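You operate a simulated robot arm through the tools that you are given. There is no shell and no other tool.

The job below is to be done with a simulated robot arm. You get a single attempt, and the scene is never put back.

## Task
Put things in order on the top of the rework bench. At the end: the teal rubbing block stands where the orange rubbing block stood; the orange rubbing block stands where the red-base pilot lamp stood; the red-base pilot lamp stands where the silver capped bracket stood; the silver capped bracket is on the brown narrow tape carton; whatever was shut is shut again. Leave all else as you found it, and nothing knocked over.

The check looks at the end state, three seconds after you hand in, the way a careful person would. Anything else that was tipped, shoved, dropped, spilled or broken makes it a failure.

## Robot
A 6-joint arm with a two-finger parallel gripper, fixed in place. Base frame: the origin is at the foot of the arm, x ahead of it, y to its left, z up; the work surface is at about z = 0. Units: m, degrees, N and s.
With the tool pointing down near the work surface it reaches from about 0.12 to 0.5 m from the base axis. Its first joint turns from -72.0 to 72.0 degrees. Payload 0.65 kg.
Tool frame: the origin (TCP) lies between the finger pads and is the grasp point; the fingertips stand 0.025 m ahead of it; z points along the fingers, y is the line along which they close. Largest opening 0.076 m; finger width 0.018, thickness 0.01; the body of the gripper, 0.036 by 0.078 m, starts 0.045 m behind the TCP.
Orientation is that of the tool frame in the base frame, as [roll, pitch, yaw] about the fixed x, y, z axes, in that order (R = Rz(yaw) Ry(pitch) Rx(roll)). With the fingers straight down and closing along the base's y, the tool's x points along the base's -x, its y along +y and its z along -z.

## Interface
- The arm moves only by the tool drive_tool. Its arguments are lists of equal length, an entry for each row: "xyz": the shift along the tool's x, y, z in units of 40 mm (1.0 is 40 mm), a list of three; "rot": the turn, a rotation vector about the tool's x, y, z in units of 4 degrees (1.0 is 4 degrees), a list of three; "fingers": the opening, from 0 (shut) to 1 (fully open). In form: {"xyz": [[dx, dy, dz], ...], "rot": [[ax, ay, az], ...], "fingers": [fingers, ...]}. A call has 1 to 20 rows; each row shifts and turns the commanded pose from where the row before left it, along the tool's axes as they then stand. A call with a number of a shift or a turn outside -1 to 1 is refused whole. A row lasts 0.2 s, in which the tool goes at most 0.05 m and 8.6 degrees; a call with a longer step from one row to the next is refused whole, and so is a gripper value outside its range. A pose out of reach is approached as far as the arm can. The call stops where the force on the tool passes 40 N (or 10 N more than at its start, if that is more) or the arm is blocked; 0.2 s more then pass. Each finger travels about 0.108 m/s and halts on what it meets, pressing with about 28 N; the grip force reading is that of the motor and also rises with nothing between the fingers. The clock runs only during rows and for 0.2 s after the last one: add rows that do not move to give the fingers time. It gives the time, the measured TCP pose, the force on the tool (base axes), the opening and the grip force at its end, in the units of the frame above (readings bear some noise), with the torque about the TCP (base axes, N m) and any sound that the robot's microphone picked up.
- Cameras (640 x 400 px; columns grow to the right, rows downward): "scene" is fixed at [0.049, 0.2615, 0.4175]; the picture's right is [-0.83, -0.55, 0.00], its down [-0.25, 0.38, -0.89] and it looks along [0.49, -0.74, -0.45] (base axes); focal length 246 px, centre (320, 200). "wrist" rides on the gripper at [0.058, 0.011, -0.081] in the tool frame; the picture's right is [-0.18, 0.98, 0.00], its down [-0.75, -0.14, -0.64] and it looks along [-0.63, -0.12, 0.77] (tool axes); focal length 243 px, centre (320, 200). There is no depth. A picture from a camera that has moved, and an enlarged one, comes with that camera's place and axes in the base frame and with its lens.
- grab_frame(camera): a new picture of that camera. No time passes.
- close_up(camera, box): a new picture of the part [left, top, right, bottom] of that camera's present view, enlarged. No time passes.
- finish_job(): hands the job in; it is judged then, once.

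Places have to be worked out from the pictures, the camera data and where the tool is seen. Open the gripper and draw the arm clear of the work before you hand the job in, unless the task says otherwise.

The tools are called after ">>>" as a command line: name --argument value ..., lists and objects as JSON in quotes. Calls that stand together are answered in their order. drive_tool: Moves the arm, as the interface text tells. Its arguments: {"type":"object","properties":{"xyz":{"type":"array"},"rot":{"type":"array"},"fingers":{"type":"array"}},"required":["xyz","rot","fingers"]} The other tools are called the same way: grab_frame (camera) takes a picture; close_up (camera, box) takes an enlarged picture of a part of a camera's view; finish_job () hands the job in.

At the start:

```text
clock: 0.0
tcp_pos: [0.3116, 0.0908, 0.2851]
tool_rot: [179.9, 0.0, -180.0]
contact_force: [0.5, -0.6, 0.4]
ft_torque: [0.0, 0.02, 0.04]
finger_gap: 0.0761
finger_force: 0.0
```

scene: 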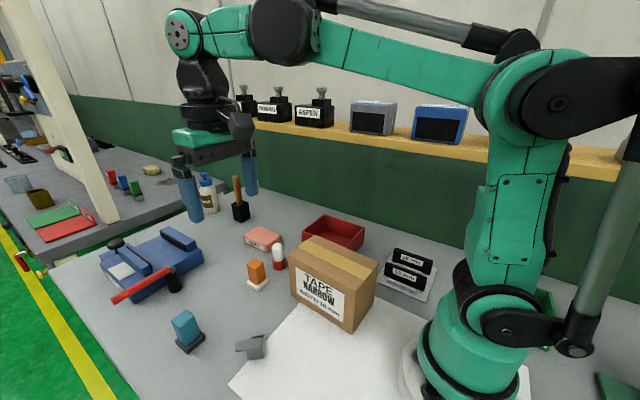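
wrist: 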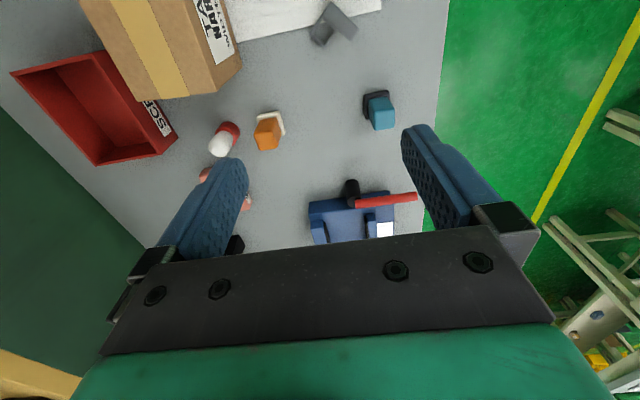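

I'll start by looking closely at both views to identify the objects before moving anything.

>>> close_up --camera "scene" --box '[80, 160, 280, 285]'

>>> close_up --camera "scene" --box '[150, 220, 390, 370]'

>>> close_up --camera "wrist" --box '[180, 0, 460, 175]'

>>> close_up --camera "wrist" --box '[0, 0, 256, 160]'

```text
3.20 times, centred on (180, 222) of scene
camera zoom: at [0.049, 0.2615, 0.4175], right [-0.83, -0.55, 0.0], down [-0.25, 0.38, -0.89], along [0.49, -0.74, -0.45], focal length 786 px, centre (768, 128)
```

zoom: 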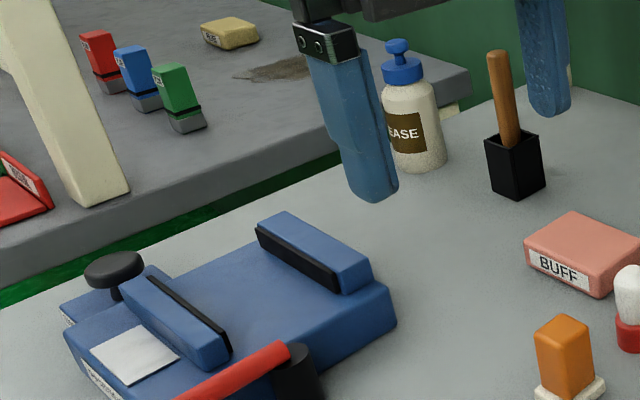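

```text
2.67 times, centred on (270, 295) of scene
camera zoom: at [0.049, 0.2615, 0.4175], right [-0.83, -0.55, 0.0], down [-0.25, 0.38, -0.89], along [0.49, -0.74, -0.45], focal length 655 px, centre (453, -53)
```

zoom: 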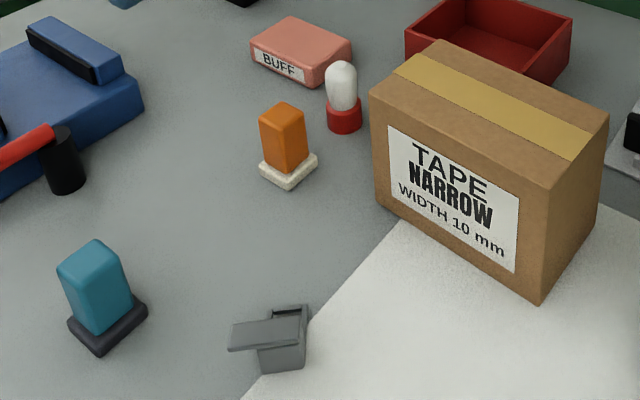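

```text
2.29 times, centred on (320, 88) of wrist
camera zoom: at [0.2536, 0.1, 0.3656], right [0.18, 0.98, 0.0], down [0.75, -0.14, 0.64], along [0.63, -0.12, -0.77], focal length 555 px, centre (320, 457)
```

zoom: 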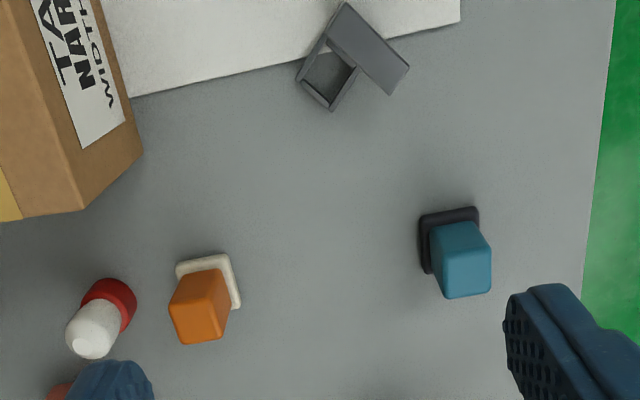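

```text
2.50 times, centred on (128, 80) of wrist
camera zoom: at [0.2536, 0.1, 0.3656], right [0.18, 0.98, 0.0], down [0.75, -0.14, 0.64], along [0.63, -0.12, -0.77], focal length 606 px, centre (800, 500)
```

zoom: 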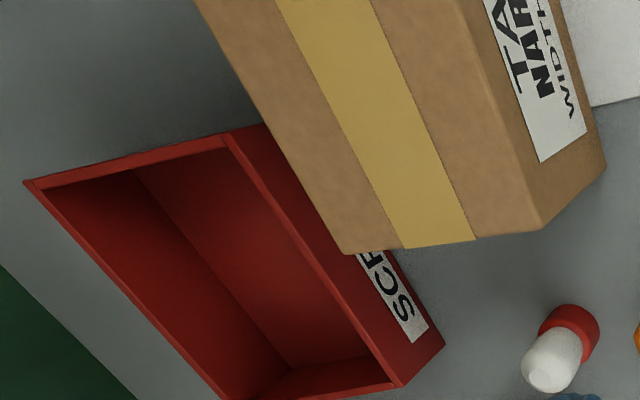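

The pictures show the teal block near (0.39, 0.16), the orange one near (0.39, 0.00), the lamp near (0.39, -0.07), the bracket near (0.28, 0.10), and a carton about 0.11 m tall centred near (0.23, -0.06). I need a closer look at the bracket, the carton and the lamp to get their shapes.

>>> close_up --camera "scene" --box '[220, 320, 284, 360]'

>>> close_up --camera "wrist" --box '[295, 0, 375, 50]'

>>> close_up --camera "scene" --box '[240, 230, 304, 270]'

>>> close_up --camera "scene" --box '[240, 250, 304, 290]'

>>> close_up --camera "scene" --box '[160, 300, 224, 360]'

>>> close_up --camera "scene" --box '[280, 210, 460, 340]'

```text
10.00 times, centred on (252, 340) of scene
camera zoom: at [0.049, 0.2615, 0.4175], right [-0.83, -0.55, 0.0], down [-0.25, 0.38, -0.89], along [0.49, -0.74, -0.45], focal length 2457 px, centre (1000, -1200)
```

zoom: 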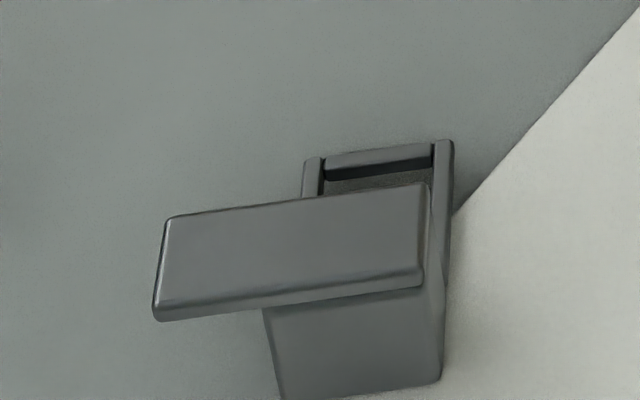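

```text
8.00 times, centred on (335, 25) of wrist
camera zoom: at [0.2536, 0.1, 0.3656], right [0.18, 0.98, 0.0], down [0.75, -0.14, 0.64], along [0.63, -0.12, -0.77], focal length 1941 px, centre (200, 1600)
```

zoom: 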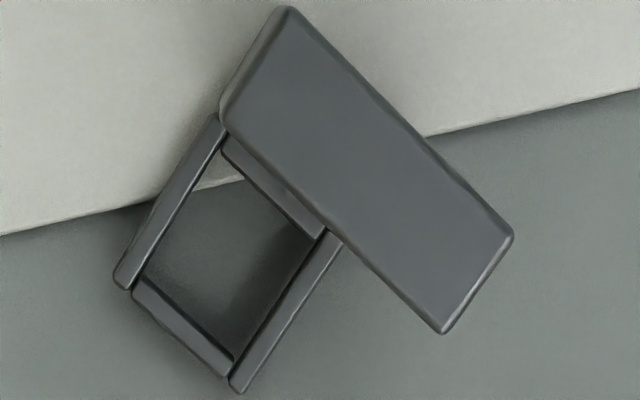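

```text
10.00 times, centred on (272, 250) of scene
camera zoom: at [0.049, 0.2615, 0.4175], right [-0.83, -0.55, 0.0], down [-0.25, 0.38, -0.89], along [0.49, -0.74, -0.45], focal length 2457 px, centre (800, -300)
```

zoom: 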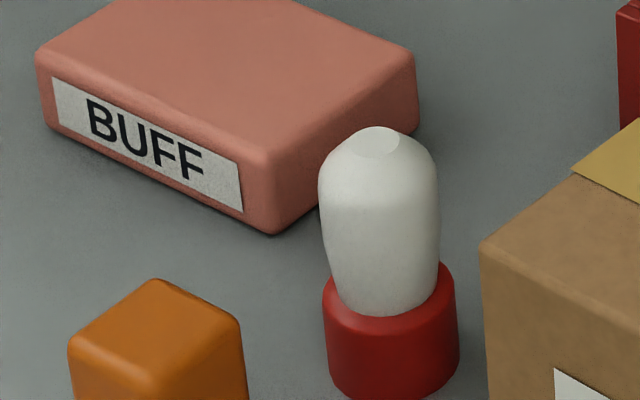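

```text
10.00 times, centred on (272, 270) of scene
camera zoom: at [0.049, 0.2615, 0.4175], right [-0.83, -0.55, 0.0], down [-0.25, 0.38, -0.89], along [0.49, -0.74, -0.45], focal length 2457 px, centre (800, -500)
```

zoom: 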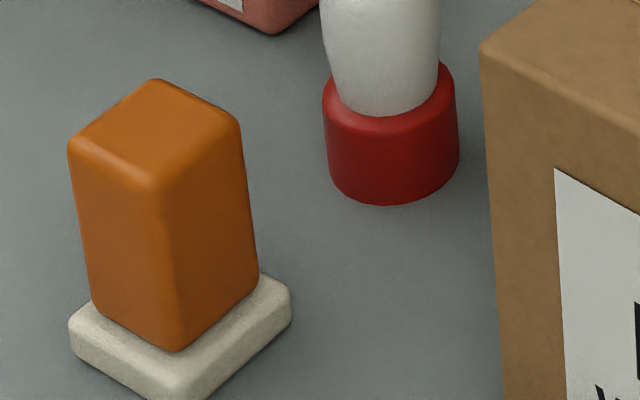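

```text
6.67 times, centred on (192, 330) of scene
camera zoom: at [0.049, 0.2615, 0.4175], right [-0.83, -0.55, 0.0], down [-0.25, 0.38, -0.89], along [0.49, -0.74, -0.45], focal length 1638 px, centre (1173, -667)
```

zoom: 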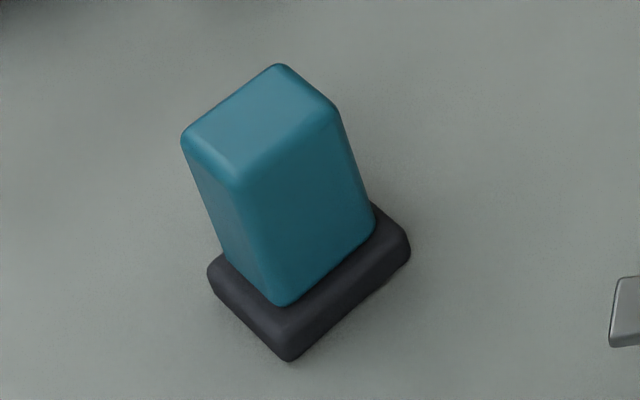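

```text
3.08 times, centred on (370, 275) of scene
camera zoom: at [0.049, 0.2615, 0.4175], right [-0.83, -0.55, 0.0], down [-0.25, 0.38, -0.89], along [0.49, -0.74, -0.45], focal length 756 px, centre (166, -31)
```

zoom: 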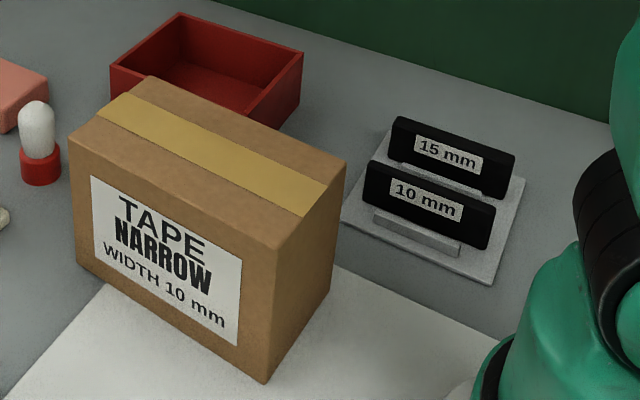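

The bracket is a hollow frame about 23 x 33 mm, with a cap plate at one end whose top is near z = 0.037. Its axes are turned about 42° in the base frame. I'll move above the uncapped half of the frame, turn the fingers to close across its narrow width, and look again.

>>> drive_tool --xyz '[[0.174, 0.046, 0.907], [0.174, 0.046, 0.907], [0.174, 0.046, 0.907], [0.174, 0.046, 0.907], [0, 0, 0], [0, 0, 0], [0, 0, 0], [0, 0, 0], [0, 0, 0], [0, 0, 0], [0, 0, 0], [0, 0, 0], [0, 0, 0], [0, 0, 0], [0, 0, 0], [0, 0, 0], [0, 0, 0]]' --rot '[[0, 0, 0], [0, 0, 0], [0, 0, 0], [0, 0, 0], [0, 0, 1], [0, 0, 1], [0, 0, 1], [0, 0, 1], [0, 0, 1], [0, 0, 1], [0, 0, 1], [0, 0, 1], [0, 0, 1], [0, 0, 1], [0, 0, 1], [0, 0, 1], [0, 0, 0]]' --fingers '[1, 1, 1, 1, 1, 1, 1, 1, 1, 1, 1, 1, 1, 1, 1, 1, 1]'

```text
clock: 3.6
tcp_pos: [0.2847, 0.0978, 0.1385]
tool_rot: [179.9, 0.0, 131.9]
contact_force: [-0.3, -0.2, 0.5]
ft_torque: [-0.01, 0.01, 0.02]
finger_gap: 0.0758
finger_force: 0.0
```

The tool is now at (0.285, 0.098, 0.139) with yaw 131.9. Next I check the alignment with the bracket.

>>> grab_frame --camera "wrist"

>>> grab_frame --camera "scene"

>>> close_up --camera "wrist" --box '[240, 50, 400, 150]'

```text
taken
camera wrist: at [0.2534, 0.1468, 0.2201], right [0.85, 0.52, 0.0], down [0.4, -0.65, 0.64], along [0.33, -0.55, -0.77], focal length 243 px, centre (320, 200)
```

wrist: 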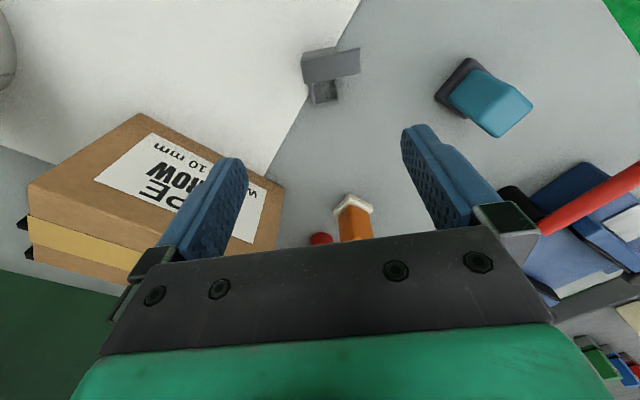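

```text
taken
```

scene: 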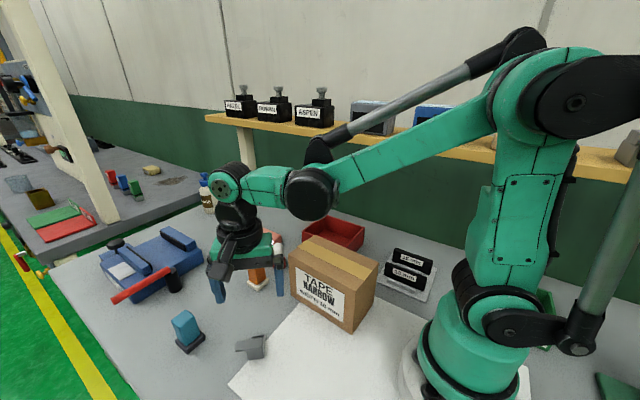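

```text
4.00 times, centred on (320, 100) of wrist
camera zoom: at [0.2534, 0.1468, 0.2201], right [0.85, 0.52, 0.0], down [0.4, -0.65, 0.64], along [0.33, -0.55, -0.77], focal length 970 px, centre (320, 600)
```

zoom: 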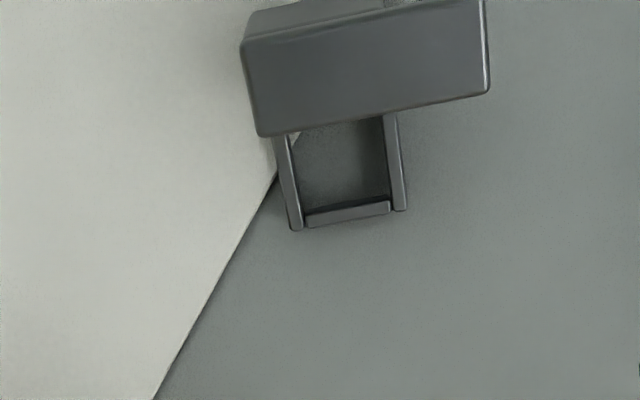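

The wrist view puts the uncapped frame about 5 mm to the tool's +y and 3 mm to its +x, and the yaw is well aligned. I'll correct that and go down partway to check again.

>>> drive_tool --xyz '[[0.075, 0.11, 0.8], [0, 0, 0.8], [0, 0, 0]]' --rot '[[0, 0, 0], [0, 0, 0], [0, 0, 0]]' --fingers '[0.8, 0.7, 0.7]'

>>> grab_frame --camera "wrist"

>>> close_up --camera "wrist" --box '[240, 80, 400, 180]'

```text
clock: 4.4
tcp_pos: [0.2853, 0.1031, 0.0749]
tool_rot: [179.9, 0.1, 132.0]
contact_force: [-0.6, -0.1, 0.3]
ft_torque: [0.02, -0.02, 0.01]
finger_gap: 0.0532
finger_force: 0.1
```

```text
taken
camera wrist: at [0.254, 0.1514, 0.1557], right [0.85, 0.52, 0.0], down [0.4, -0.65, 0.64], along [0.34, -0.55, -0.77], focal length 243 px, centre (320, 200)
```

wrist: 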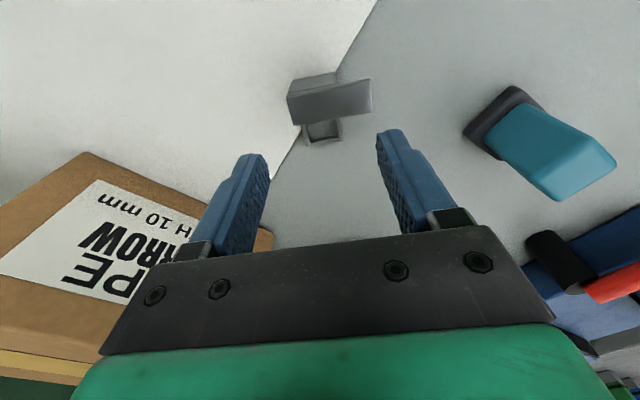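

```text
4.00 times, centred on (320, 130) of wrist
camera zoom: at [0.254, 0.1514, 0.1557], right [0.85, 0.52, 0.0], down [0.4, -0.65, 0.64], along [0.34, -0.55, -0.77], focal length 970 px, centre (320, 480)
```

zoom: 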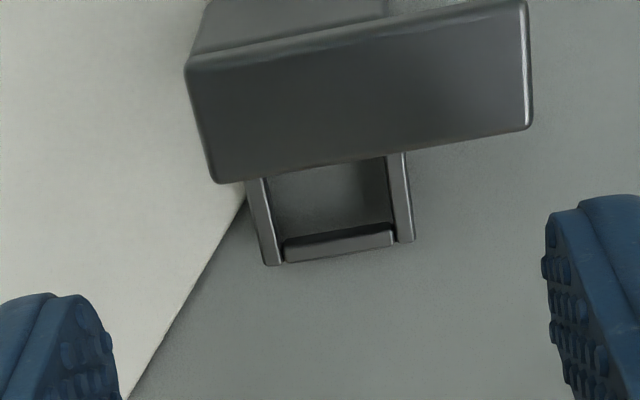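

Comparing the two views shows the open frame is only a low base about 8 mm tall. An upright wall at one end carries the cap, which is about 40 x 15 mm with its top at z = 0.037. It's safer to pinch the cap across its 15 mm width, near the centre of mass, so I'll rise, shift over the cap and turn the tool by 90°.

>>> drive_tool --xyz '[[0, 0, -0.7], [0.4675, 0.1, 0], [0, 0, 0], [0, 0, 0], [0, 0, 0], [0, 0, 0], [0, 0, 0], [0, 0, 0], [0, 0, 0], [0, 0, 0], [0, 0, 0], [0, 0, 0], [0, 0, 0], [0, 0, 0], [0, 0, 0], [0, 0, 0], [0, 0, 0], [0, 0, 0], [0, 0, 0], [0, 0, 0]]' --rot '[[0, 0, 0], [0, 0, 0], [0, 0, -1], [0, 0, -1], [0, 0, -1], [0, 0, -1], [0, 0, -1], [0, 0, -1], [0, 0, -1], [0, 0, -1], [0, 0, -1], [0, 0, -1], [0, 0, -1], [0, 0, -1], [0, 0, -1], [0, 0, -1], [0, 0, -1], [0, 0, -1], [0, 0, -1], [0, 0, -1]]' --fingers '[0.7, 0.7, 0.7, 0.7, 0.7, 0.7, 0.7, 0.7, 0.7, 0.7, 0.7, 0.7, 0.7, 0.7, 0.7, 0.7, 0.7, 0.7, 0.7, 0.7]'

>>> drive_tool --xyz '[[0, 0, 0], [0, 0, 0], [0, 0, 0], [0, 0, 0], [0, 0, 0], [0, 0, 0]]' --rot '[[0, 0, -1], [0, 0, -1], [0, 0, -1], [0, 0, -1], [0, 0, -0.5], [0, 0, 0]]' --fingers '[0.7, 0.7, 0.7, 0.7, 0.7, 0.7]'

>>> grab_frame --camera "wrist"

>>> close_up --camera "wrist" --box '[240, 60, 400, 160]'

```text
clock: 8.6
tcp_pos: [0.2765, 0.1187, 0.1039]
tool_rot: [180.0, 0.1, -155.9]
contact_force: [-0.3, 0.2, -0.5]
ft_torque: [0.01, 0.02, -0.03]
finger_gap: 0.0532
finger_force: 0.0
```

```text
clock: 10.0
tcp_pos: [0.2765, 0.1189, 0.1051]
tool_rot: [-180.0, 0.1, -137.9]
contact_force: [0.4, 0.2, -0.6]
ft_torque: [0.0, 0.0, -0.01]
finger_gap: 0.0532
finger_force: 0.0
```

```text
taken
camera wrist: at [0.2251, 0.0877, 0.1844], right [-0.52, 0.85, 0.0], down [0.65, 0.4, 0.64], along [0.55, 0.34, -0.77], focal length 243 px, centre (320, 200)
```

wrist: 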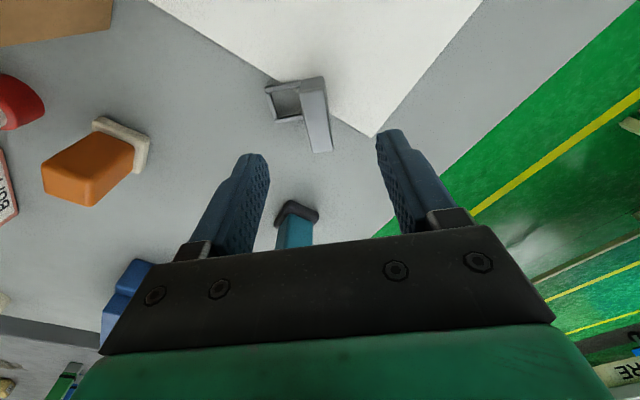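

```text
4.00 times, centred on (320, 110) of wrist
camera zoom: at [0.2251, 0.0877, 0.1844], right [-0.52, 0.85, 0.0], down [0.65, 0.4, 0.64], along [0.55, 0.34, -0.77], focal length 970 px, centre (320, 560)
```

zoom: 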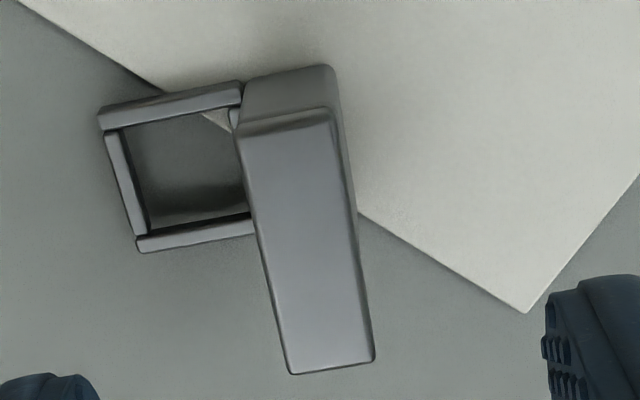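

The cap lies square to the fingers, centred about 1.5 mm to the tool's -y. I'll apply that small correction, go down to TCP z ≈ 0.042 (tips at 0.017, above the 8 mm base), and check before closing.

>>> drive_tool --xyz '[[0.05, -0.0375, 0.5], [0, 0, 0.55], [0, 0, 0.5], [0, 0, 0]]' --rot '[[0, 0, 0], [0, 0, 0], [0, 0, 0], [0, 0, 0]]' --fingers '[0.7, 0.7, 0.7, 0.7]'

>>> grab_frame --camera "wrist"

>>> close_up --camera "scene" --box '[180, 250, 340, 370]'

```text
clock: 11.0
tcp_pos: [0.2775, 0.1169, 0.0415]
tool_rot: [-179.9, 0.0, -138.0]
contact_force: [-0.9, -0.6, 0.4]
ft_torque: [-0.02, 0.02, -0.02]
finger_gap: 0.0534
finger_force: 0.2
```

```text
taken
camera wrist: at [0.225, 0.085, 0.1226], right [-0.52, 0.85, 0.0], down [0.65, 0.4, 0.64], along [0.55, 0.34, -0.77], focal length 243 px, centre (320, 200)
```

wrist: 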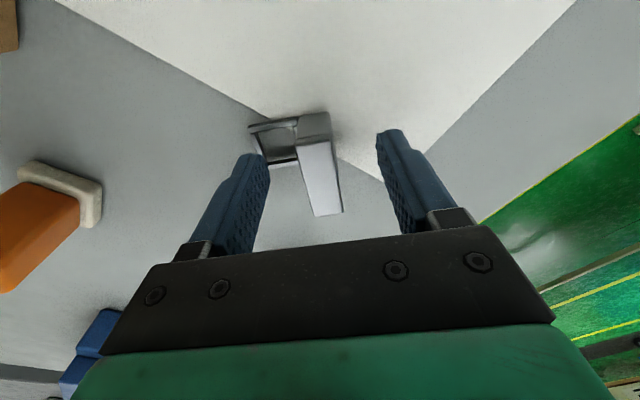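

```text
3.33 times, centred on (260, 310) of scene
camera zoom: at [0.049, 0.2615, 0.4175], right [-0.83, -0.55, 0.0], down [-0.25, 0.38, -0.89], along [0.49, -0.74, -0.45], focal length 819 px, centre (520, -167)
```

zoom: 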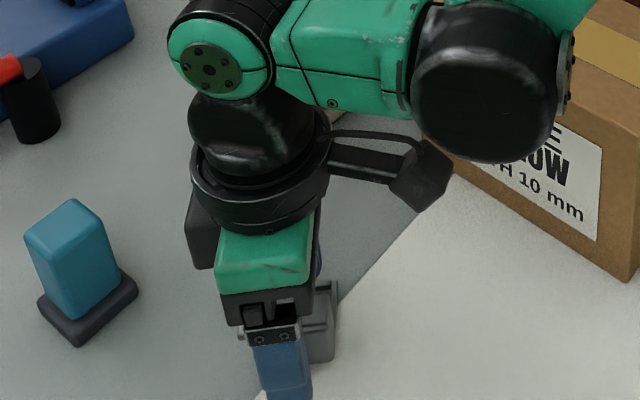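

The cap is between the fingers and nothing is touching, so I close on it.

>>> drive_tool --xyz '[[0, 0, 0], [0, 0, 0], [0, 0, 0], [0, 0, 0]]' --rot '[[0, 0, 0], [0, 0, 0], [0, 0, 0], [0, 0, 0]]' --fingers '[0.4, 0.2, 0, 0]'

>>> grab_frame --camera "wrist"

```text
clock: 12.0
tcp_pos: [0.277, 0.1166, 0.0411]
tool_rot: [-180.0, 0.1, -138.0]
contact_force: [0.4, 1.2, 0.2]
ft_torque: [0.0, -0.01, 0.01]
finger_gap: 0.0146
finger_force: 28.6
```

```text
taken
camera wrist: at [0.225, 0.085, 0.1228], right [-0.52, 0.85, 0.0], down [0.65, 0.4, 0.64], along [0.55, 0.34, -0.77], focal length 243 px, centre (320, 200)
```

wrist: 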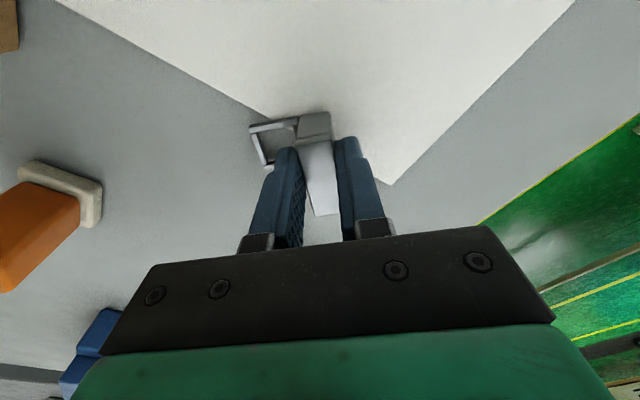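

The gap reads 14.6 mm at 28 N, so the cap is held. I'll lift slowly and check that the whole bracket comes up.

>>> drive_tool --xyz '[[0, 0, -0.1], [0, 0, -0.2], [0, 0, -0.3], [0, 0, 0]]' --rot '[[0, 0, 0], [0, 0, 0], [0, 0, 0], [0, 0, 0]]' --fingers '[0, 0, 0, 0]'

>>> grab_frame --camera "wrist"

>>> close_up --camera "scene" --box '[200, 280, 320, 370]'

```text
clock: 13.0
tcp_pos: [0.2764, 0.1172, 0.0641]
tool_rot: [-180.0, 0.0, -138.0]
contact_force: [-0.2, -0.1, -0.8]
ft_torque: [0.03, 0.01, 0.02]
finger_gap: 0.0148
finger_force: 28.0
```

```text
taken
camera wrist: at [0.2246, 0.0845, 0.1463], right [-0.52, 0.85, 0.0], down [0.65, 0.4, 0.64], along [0.55, 0.34, -0.77], focal length 243 px, centre (320, 200)
```

wrist: 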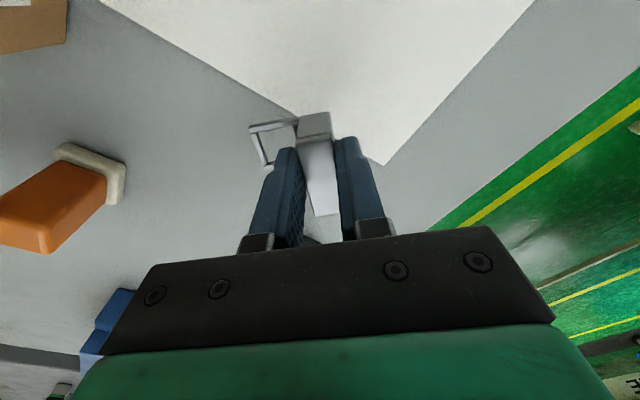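

```text
4.44 times, centred on (260, 325) of scene
camera zoom: at [0.049, 0.2616, 0.4175], right [-0.83, -0.55, 0.0], down [-0.25, 0.38, -0.89], along [0.49, -0.74, -0.45], focal length 1092 px, centre (587, -356)
```

zoom: 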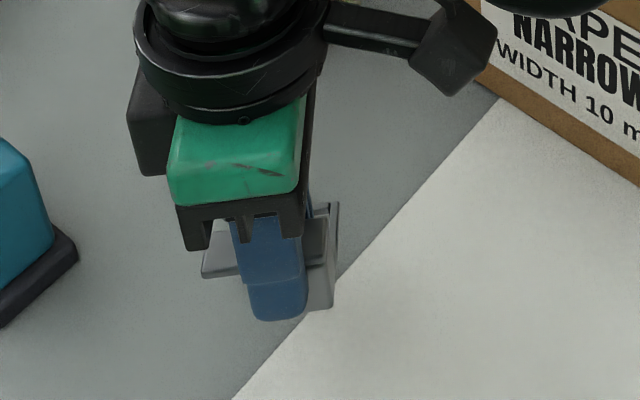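

The whole bracket came up as one piece. I'll lift clear of the carton height and carry it over the carton.

>>> drive_tool --xyz '[[0, 0, -0.7], [0, 0, -0.9], [0, 0, -0.9], [0, 0, -0.9], [0.467, -0.282, 0], [0.467, -0.282, 0], [0.467, -0.282, 0], [0.467, -0.282, 0], [0.467, -0.282, 0], [0.467, -0.282, 0], [0.467, -0.282, 0], [0.467, -0.282, 0], [0, 0, 0]]' --rot '[[0, 0, 0], [0, 0, 0], [0, 0, 0], [0, 0, 0], [0, 0, 0], [0, 0, 0], [0, 0, 0], [0, 0, 0], [0, 0, 0], [0, 0, 0], [0, 0, 0], [0, 0, 0], [0, 0, 0]]' --fingers '[0, 0, 0, 0, 0, 0, 0, 0, 0, 0, 0, 0, 0]'

>>> grab_frame --camera "wrist"

>>> grab_frame --camera "scene"

```text
clock: 15.8
tcp_pos: [0.2249, -0.0511, 0.2009]
tool_rot: [180.0, 0.2, -137.9]
contact_force: [0.3, -0.4, 0.5]
ft_torque: [0.0, 0.01, -0.01]
finger_gap: 0.0149
finger_force: 28.0
```

```text
taken
camera wrist: at [0.1725, -0.0824, 0.2817], right [-0.52, 0.85, 0.0], down [0.65, 0.4, 0.64], along [0.55, 0.34, -0.77], focal length 243 px, centre (320, 200)
```

wrist: 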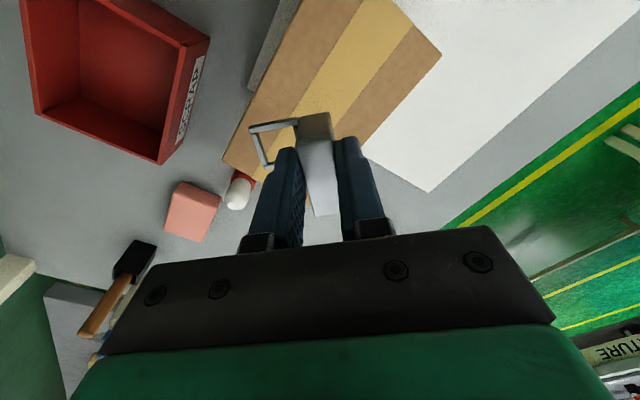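

```text
taken
```

scene: 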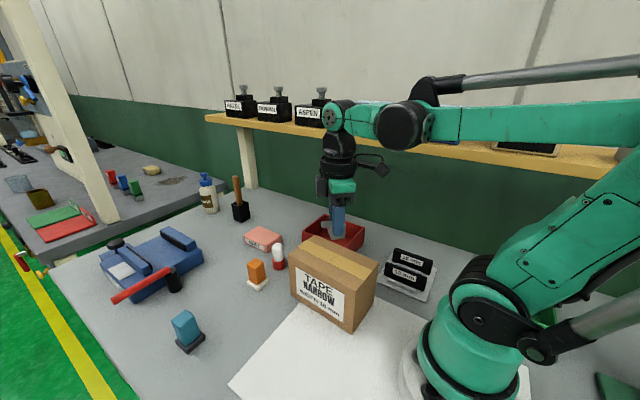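

The carton top is centred near (0.227, -0.053). I'll shift slightly so the bracket's footprint sits at the middle, then lower to just above the carton and look.

>>> drive_tool --xyz '[[-0.078, 0.2, 0], [0, 0, 0.4], [0, 0, 0.4], [0, 0, 0]]' --rot '[[0, 0, 0], [0, 0, 0], [0, 0, 0], [0, 0, 0]]' --fingers '[0, 0, 0, 0]'

>>> grab_frame --camera "wrist"

>>> close_up --camera "scene" --box '[280, 190, 400, 280]'

```text
clock: 16.8
tcp_pos: [0.222, -0.0421, 0.1693]
tool_rot: [-180.0, 0.0, -137.9]
contact_force: [-0.4, 0.2, 0.2]
ft_torque: [0.02, -0.02, 0.01]
finger_gap: 0.015
finger_force: 27.6
```

```text
taken
camera wrist: at [0.171, -0.0745, 0.2494], right [-0.52, 0.85, 0.0], down [0.65, 0.4, 0.64], along [0.55, 0.34, -0.77], focal length 243 px, centre (320, 200)
```

wrist: 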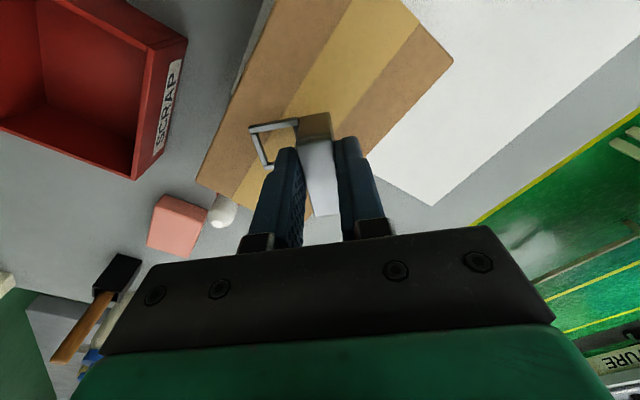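

```text
4.44 times, centred on (340, 235) of scene
camera zoom: at [0.049, 0.2615, 0.4175], right [-0.83, -0.55, 0.0], down [-0.25, 0.38, -0.89], along [0.49, -0.74, -0.45], focal length 1092 px, centre (231, 44)
```

zoom: 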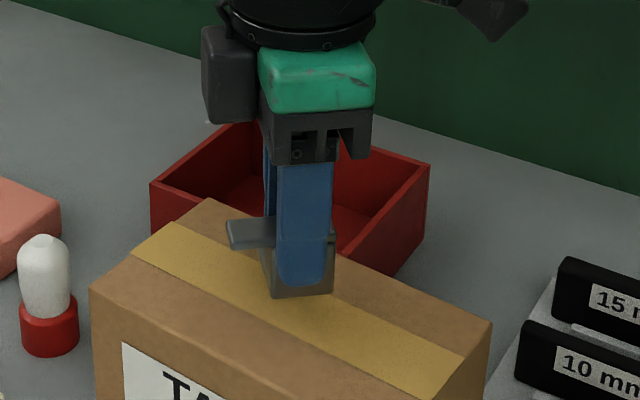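

The bracket bottom is near z ≈ 0.128 and sits over the tape strip. I'll lower in small steps and watch the force.

>>> drive_tool --xyz '[[0, 0, 0.12], [0, 0, 0.1], [0, 0, 0]]' --rot '[[0, 0, 0], [0, 0, 0], [0, 0, 0]]' --fingers '[0, 0, 0]'

>>> close_up --camera "scene" --box '[310, 220, 374, 270]'

```text
clock: 17.6
tcp_pos: [0.221, -0.043, 0.1612]
tool_rot: [180.0, 0.1, -138.0]
contact_force: [0.0, -0.8, -0.2]
ft_torque: [0.01, 0.0, 0.0]
finger_gap: 0.0149
finger_force: 27.9
```

```text
8.00 times, centred on (342, 245) of scene
camera zoom: at [0.049, 0.2615, 0.4175], right [-0.83, -0.55, 0.0], down [-0.25, 0.38, -0.89], along [0.49, -0.74, -0.45], focal length 1966 px, centre (144, -160)
```

zoom: 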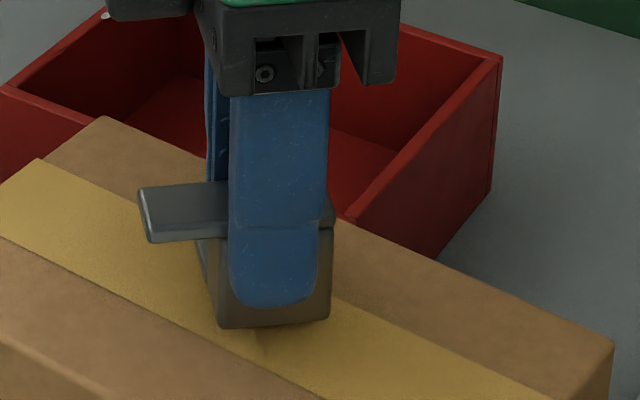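

No contact yet at z ≈ 0.161, so I continue down in 2–3 mm steps.

>>> drive_tool --xyz '[[0, 0, 0.075], [0, 0, 0]]' --rot '[[0, 0, 0], [0, 0, 0]]' --fingers '[0, 0]'

>>> drive_tool --xyz '[[0, 0, 0.05], [0, 0, 0]]' --rot '[[0, 0, 0], [0, 0, 0]]' --fingers '[0, 0]'

>>> close_up --camera "scene" --box '[310, 220, 374, 270]'

```text
clock: 18.2
tcp_pos: [0.2226, -0.0441, 0.1566]
tool_rot: [-180.0, 0.2, -137.9]
contact_force: [0.4, -0.3, 0.1]
ft_torque: [0.01, -0.02, 0.02]
finger_gap: 0.0148
finger_force: 28.2
```

```text
clock: 18.8
tcp_pos: [0.2223, -0.0437, 0.1549]
tool_rot: [179.9, 0.1, -138.0]
contact_force: [-1.2, -0.3, -0.2]
ft_torque: [0.01, 0.02, 0.03]
finger_gap: 0.015
finger_force: 27.6
```

```text
8.00 times, centred on (342, 245) of scene
camera zoom: at [0.049, 0.2615, 0.4175], right [-0.83, -0.55, 0.0], down [-0.25, 0.38, -0.89], along [0.49, -0.74, -0.45], focal length 1966 px, centre (144, -160)
```

zoom: 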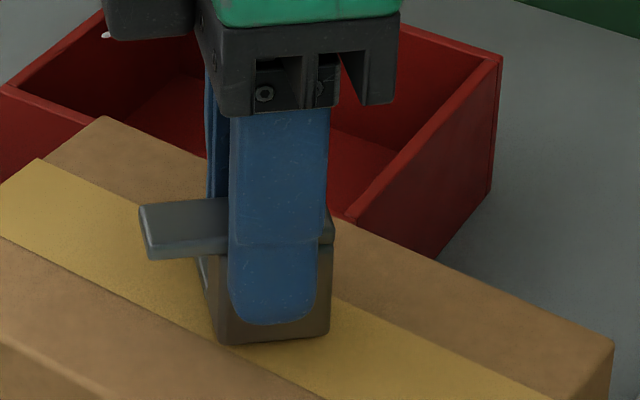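

Still no contact at z ≈ 0.155, so I keep going down carefully.

>>> drive_tool --xyz '[[0, 0, 0.05], [0, 0, 0]]' --rot '[[0, 0, 0], [0, 0, 0]]' --fingers '[0, 0]'

>>> drive_tool --xyz '[[0, 0, 0.04], [0, 0, 0]]' --rot '[[0, 0, 0], [0, 0, 0]]' --fingers '[0, 0]'

>>> close_up --camera "scene" --box '[310, 220, 374, 270]'

```text
clock: 19.4
tcp_pos: [0.2218, -0.0425, 0.1536]
tool_rot: [180.0, 0.1, -138.0]
contact_force: [-0.2, -0.2, 0.0]
ft_torque: [-0.01, -0.01, -0.01]
finger_gap: 0.0147
finger_force: 28.0
```

```text
clock: 20.0
tcp_pos: [0.2223, -0.043, 0.1518]
tool_rot: [179.9, 0.0, -138.0]
contact_force: [-1.4, 1.9, 10.6]
ft_torque: [0.0, -0.04, 0.0]
finger_gap: 0.0148
finger_force: 28.2
```

```text
8.00 times, centred on (342, 245) of scene
camera zoom: at [0.049, 0.2616, 0.4175], right [-0.83, -0.55, 0.0], down [-0.25, 0.38, -0.89], along [0.49, -0.74, -0.45], focal length 1966 px, centre (144, -160)
```

zoom: 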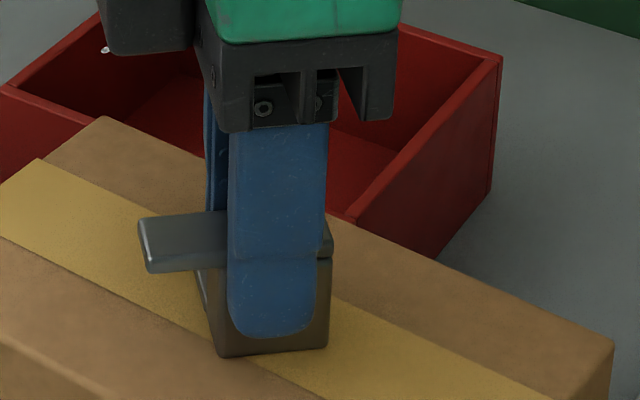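

Contact came at about 10 N, so the bracket is resting on the carton with its bottom near z ≈ 0.110. I'll take off the load, open gently, and lift straight up.

>>> drive_tool --xyz '[[0, 0, -0.02], [0, 0, 0], [0, 0, 0], [0, 0, 0], [0, 0, 0]]' --rot '[[0, 0, 0], [0, 0, 0], [0, 0, 0], [0, 0, 0], [0, 0, 0]]' --fingers '[0, 0.3, 0.5, 0.6, 0.6]'

>>> drive_tool --xyz '[[0, 0, -0.2], [0, 0, -0.5], [0, 0, -0.8], [0, 0, -0.8], [0, 0, 0]]' --rot '[[0, 0, 0], [0, 0, 0], [0, 0, 0], [0, 0, 0], [0, 0, 0]]' --fingers '[0.6, 0.6, 0.6, 0.6, 0.6]'

>>> grab_frame --camera "scene"

>>> close_up --camera "scene" --box '[270, 200, 400, 340]'

>>> grab_frame --camera "wrist"

```text
clock: 21.2
tcp_pos: [0.2221, -0.0423, 0.1522]
tool_rot: [180.0, 0.1, -138.0]
contact_force: [-0.2, -0.2, 0.6]
ft_torque: [0.0, -0.02, -0.01]
finger_gap: 0.0453
finger_force: 0.0
```

```text
clock: 22.4
tcp_pos: [0.224, -0.0415, 0.2456]
tool_rot: [-179.9, 0.1, -138.0]
contact_force: [-0.7, 0.6, 0.8]
ft_torque: [0.0, 0.02, 0.01]
finger_gap: 0.0457
finger_force: 0.0
```

```text
taken
```

scene: 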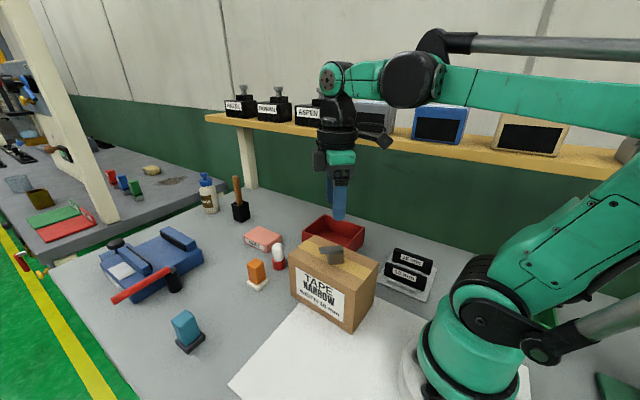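

```text
2.86 times, centred on (335, 270) of scene
camera zoom: at [0.049, 0.2615, 0.4175], right [-0.83, -0.55, 0.0], down [-0.25, 0.38, -0.89], along [0.49, -0.74, -0.45], focal length 702 px, centre (277, 0)
```

zoom: 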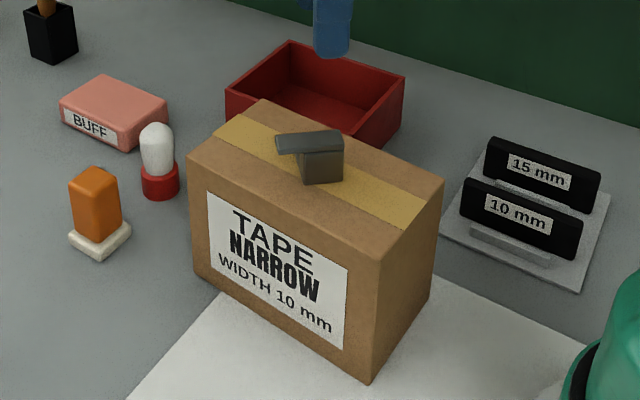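

```text
taken
camera wrist: at [0.1714, -0.0736, 0.3269], right [-0.52, 0.85, 0.0], down [0.65, 0.4, 0.64], along [0.55, 0.34, -0.77], focal length 243 px, centre (320, 200)
```

wrist: 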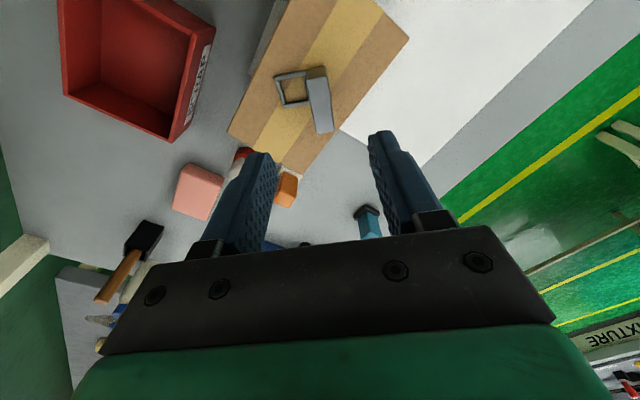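

The bracket now stands squarely on the carton. Next is the lamp: I'll move above it at a safe height and turn the tool so the camera housing stays away from the carton.

>>> drive_tool --xyz '[[-0.365, -0.48, 0], [-0.365, -0.48, 0], [-0.365, -0.48, 0], [-0.365, -0.48, 0], [-0.365, -0.48, 0], [-0.365, -0.48, 0], [-0.365, -0.48, 0], [0, 0, 0], [0, 0, 0], [0, 0, 0], [0, 0, 0], [0, 0, 0], [0, 0, 0], [0, 0, 0], [0, 0, 0], [0, 0, 0], [0, 0, 0], [0, 0, 0], [0, 0, 0], [0, 0, 0]]' --rot '[[0, 0, 0], [0, 0, 0], [0, 0, 0], [0, 0, 0], [0, 0, 0], [0, 0, 0], [0, 0, 0], [0, 0, 1], [0, 0, 1], [0, 0, 1], [0, 0, 1], [0, 0, 1], [0, 0, 1], [0, 0, 1], [0, 0, 1], [0, 0, 1], [0, 0, 1], [0, 0, 1], [0, 0, 1], [0, 0, 1]]' --fingers '[0.7, 0.7, 0.7, 0.7, 0.7, 0.7, 0.7, 0.7, 0.7, 0.7, 0.7, 0.7, 0.7, 0.7, 0.7, 0.7, 0.7, 0.7, 0.7, 0.7]'

>>> drive_tool --xyz '[[0, 0, 0], [0, 0, 0], [0, 0, 0], [0, 0, 0], [0, 0, 0], [0, 0, 0], [0, 0, 0], [0, 0, 0], [0, 0, 0], [0, 0, 0], [0, 0, 0.8], [0, 0, 0.8], [0, 0, 0]]' --rot '[[0, 0, 1], [0, 0, 1], [0, 0, 1], [0, 0, 1], [0, 0, 1], [0, 0, 1], [0, 0, 1], [0, 0, 1], [0, 0, 1], [0, 0, 0.5], [0, 0, 0], [0, 0, 0], [0, 0, 0]]' --fingers '[0.7, 0.7, 0.7, 0.7, 0.7, 0.7, 0.7, 0.7, 0.7, 0.7, 0.7, 0.7, 0.7]'

>>> grab_frame --camera "wrist"

>>> close_up --camera "wrist" --box '[240, 50, 400, 150]'

>>> grab_frame --camera "scene"

```text
clock: 26.6
tcp_pos: [0.3873, -0.0744, 0.2448]
tool_rot: [179.9, 0.0, 169.9]
contact_force: [0.1, 0.5, 0.4]
ft_torque: [-0.03, 0.01, -0.04]
finger_gap: 0.0532
finger_force: 0.1
```

```text
clock: 29.4
tcp_pos: [0.3895, -0.0723, 0.1829]
tool_rot: [179.9, 0.0, 132.0]
contact_force: [0.5, 0.7, -1.1]
ft_torque: [0.0, -0.02, -0.01]
finger_gap: 0.0532
finger_force: 0.1
```

```text
taken
camera wrist: at [0.3575, -0.0235, 0.2637], right [0.85, 0.52, 0.0], down [0.4, -0.65, 0.64], along [0.34, -0.55, -0.77], focal length 243 px, centre (320, 200)
```

wrist: 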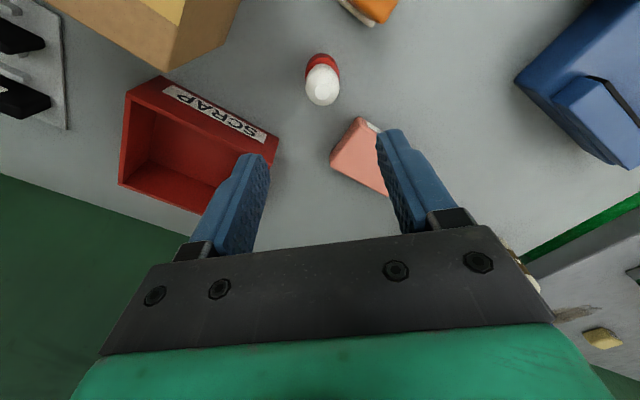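

```text
4.00 times, centred on (320, 100) of wrist
camera zoom: at [0.3575, -0.0235, 0.2637], right [0.85, 0.52, 0.0], down [0.4, -0.65, 0.64], along [0.34, -0.55, -0.77], focal length 970 px, centre (320, 600)
```

zoom: 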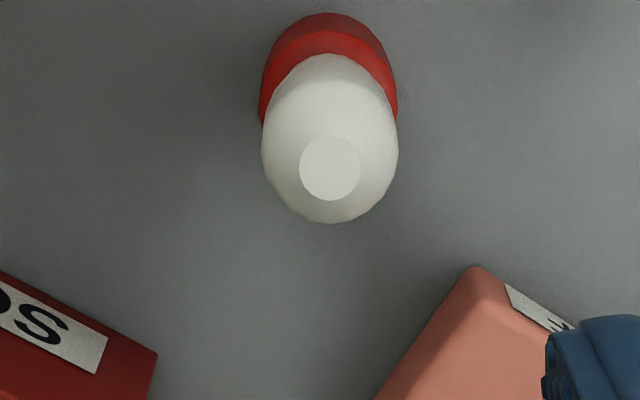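

```text
taken
```

scene: 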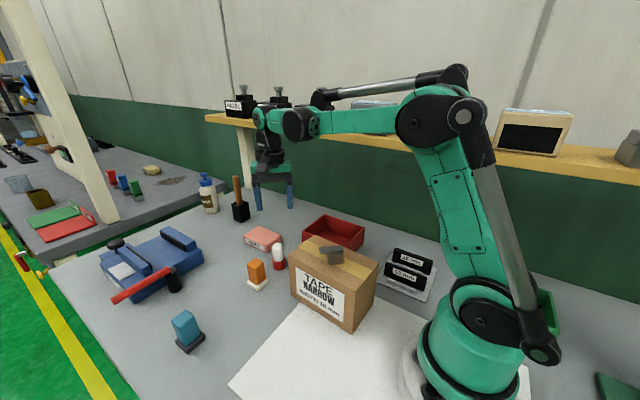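

The lamp is only about 2–3 mm off the tool axis and is about 31 mm across. I'll correct, lower to just above it, and recheck.

>>> drive_tool --xyz '[[0.05, 0.07, 0.5], [0, 0, 0.7], [0, 0, 0.7], [0, 0, 0]]' --rot '[[0, 0, 0], [0, 0, 0], [0, 0, 0], [0, 0, 0]]' --fingers '[0.75, 0.75, 0.75, 0.75]'

>>> grab_frame --camera "wrist"

>>> close_up --camera "wrist" --box '[240, 70, 400, 170]'

>>> close_up --camera "scene" --box '[220, 180, 340, 300]'

```text
clock: 30.4
tcp_pos: [0.3892, -0.0722, 0.1061]
tool_rot: [179.9, 0.0, 132.0]
contact_force: [-0.8, 1.1, 0.0]
ft_torque: [0.0, 0.01, 0.03]
finger_gap: 0.0572
finger_force: 0.0
```

```text
taken
camera wrist: at [0.3573, -0.0216, 0.1868], right [0.85, 0.52, 0.0], down [0.4, -0.65, 0.64], along [0.34, -0.55, -0.77], focal length 243 px, centre (320, 200)
```

wrist: 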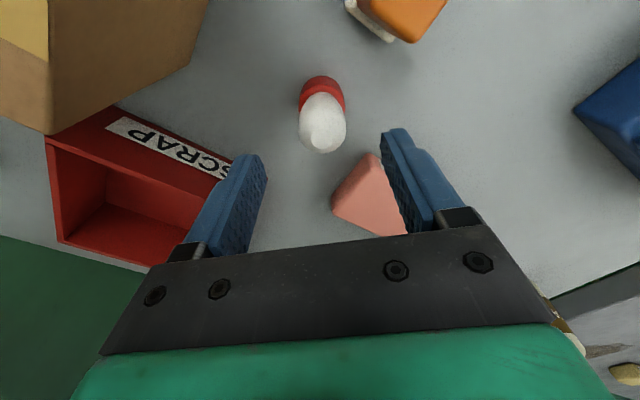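

```text
4.00 times, centred on (320, 120) of wrist
camera zoom: at [0.3573, -0.0216, 0.1868], right [0.85, 0.52, 0.0], down [0.4, -0.65, 0.64], along [0.34, -0.55, -0.77], focal length 970 px, centre (320, 520)
```

zoom: 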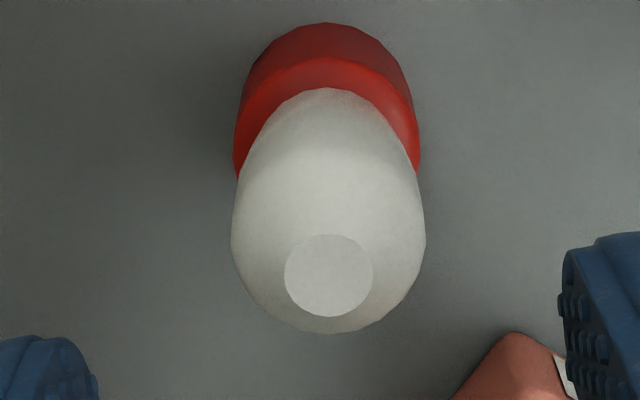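

```text
3.33 times, centred on (280, 240) of scene
camera zoom: at [0.049, 0.2616, 0.4175], right [-0.83, -0.55, 0.0], down [-0.25, 0.38, -0.89], along [0.49, -0.74, -0.45], focal length 819 px, centre (453, 67)
```

zoom: 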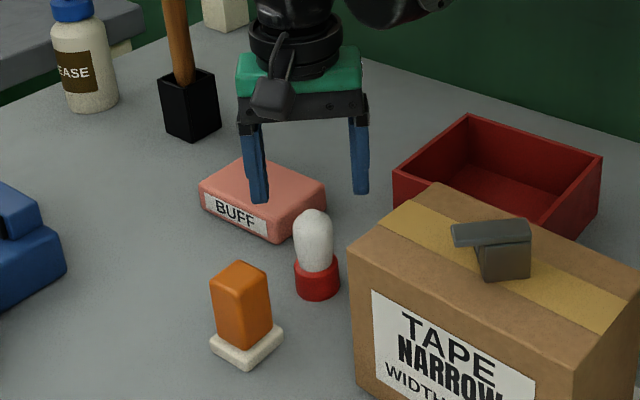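

The lamp stays centred within about 2 mm and the finger paths are clear of the buff block, scrap tray and orange block. I'll descend to z ≈ 0.032 around it.

>>> drive_tool --xyz '[[0.02, 0.035, 0.6], [0, 0, 0.6], [0, 0, 0.62], [0, 0, 0]]' --rot '[[0, 0, 0], [0, 0, 0], [0, 0, 0], [0, 0, 0]]' --fingers '[0.75, 0.75, 0.75, 0.75]'

>>> grab_frame --camera "wrist"

>>> close_up --camera "scene" --box '[220, 180, 340, 300]'

```text
clock: 31.4
tcp_pos: [0.3908, -0.0692, 0.0301]
tool_rot: [179.9, 0.0, 132.0]
contact_force: [0.3, 0.5, 0.4]
ft_torque: [-0.03, -0.01, 0.02]
finger_gap: 0.0574
finger_force: 0.0
```

```text
taken
camera wrist: at [0.3588, -0.0192, 0.1128], right [0.85, 0.52, 0.0], down [0.4, -0.65, 0.64], along [0.34, -0.55, -0.77], focal length 243 px, centre (320, 200)
```

wrist: 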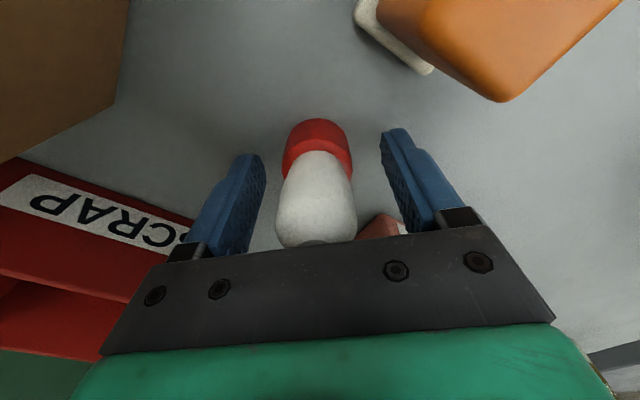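

```text
3.33 times, centred on (280, 240) of scene
camera zoom: at [0.049, 0.2616, 0.4175], right [-0.83, -0.55, 0.0], down [-0.25, 0.38, -0.89], along [0.49, -0.74, -0.45], focal length 819 px, centre (453, 67)
```

zoom: 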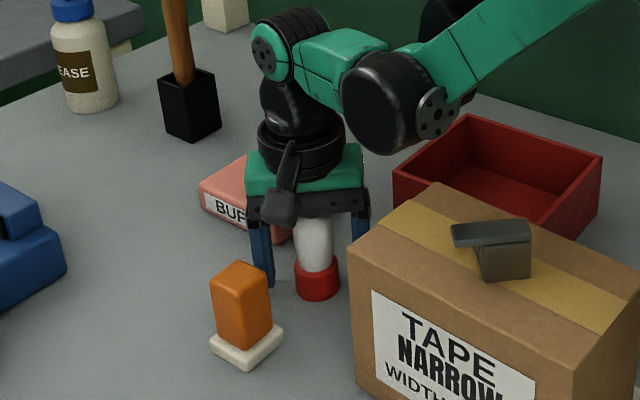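

The lamp base is centred between the fingertips with no contact force, so I close gently.

>>> drive_tool --xyz '[[0, 0, 0], [0, 0, 0], [0, 0, 0], [0, 0, 0]]' --rot '[[0, 0, 0], [0, 0, 0], [0, 0, 0], [0, 0, 0]]' --fingers '[0.55, 0.4, 0.2, 0.2]'

>>> grab_frame --camera "wrist"

```text
clock: 32.4
tcp_pos: [0.391, -0.0689, 0.0331]
tool_rot: [179.9, 0.1, 132.0]
contact_force: [-0.2, 0.0, -0.1]
ft_torque: [0.02, -0.02, -0.01]
finger_gap: 0.0301
finger_force: 28.1
```

```text
taken
camera wrist: at [0.3588, -0.0192, 0.113], right [0.85, 0.52, 0.0], down [0.4, -0.65, 0.64], along [0.34, -0.55, -0.77], focal length 243 px, centre (320, 200)
```

wrist: 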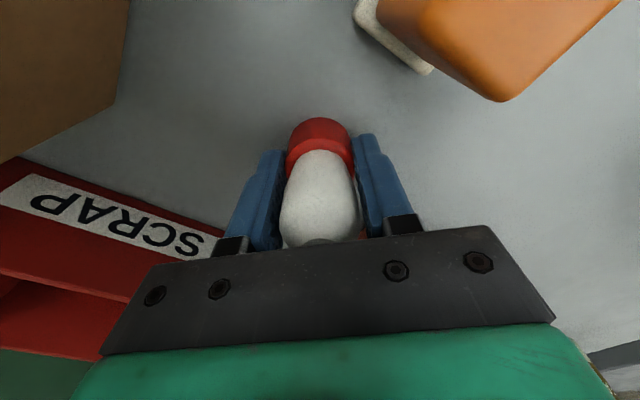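

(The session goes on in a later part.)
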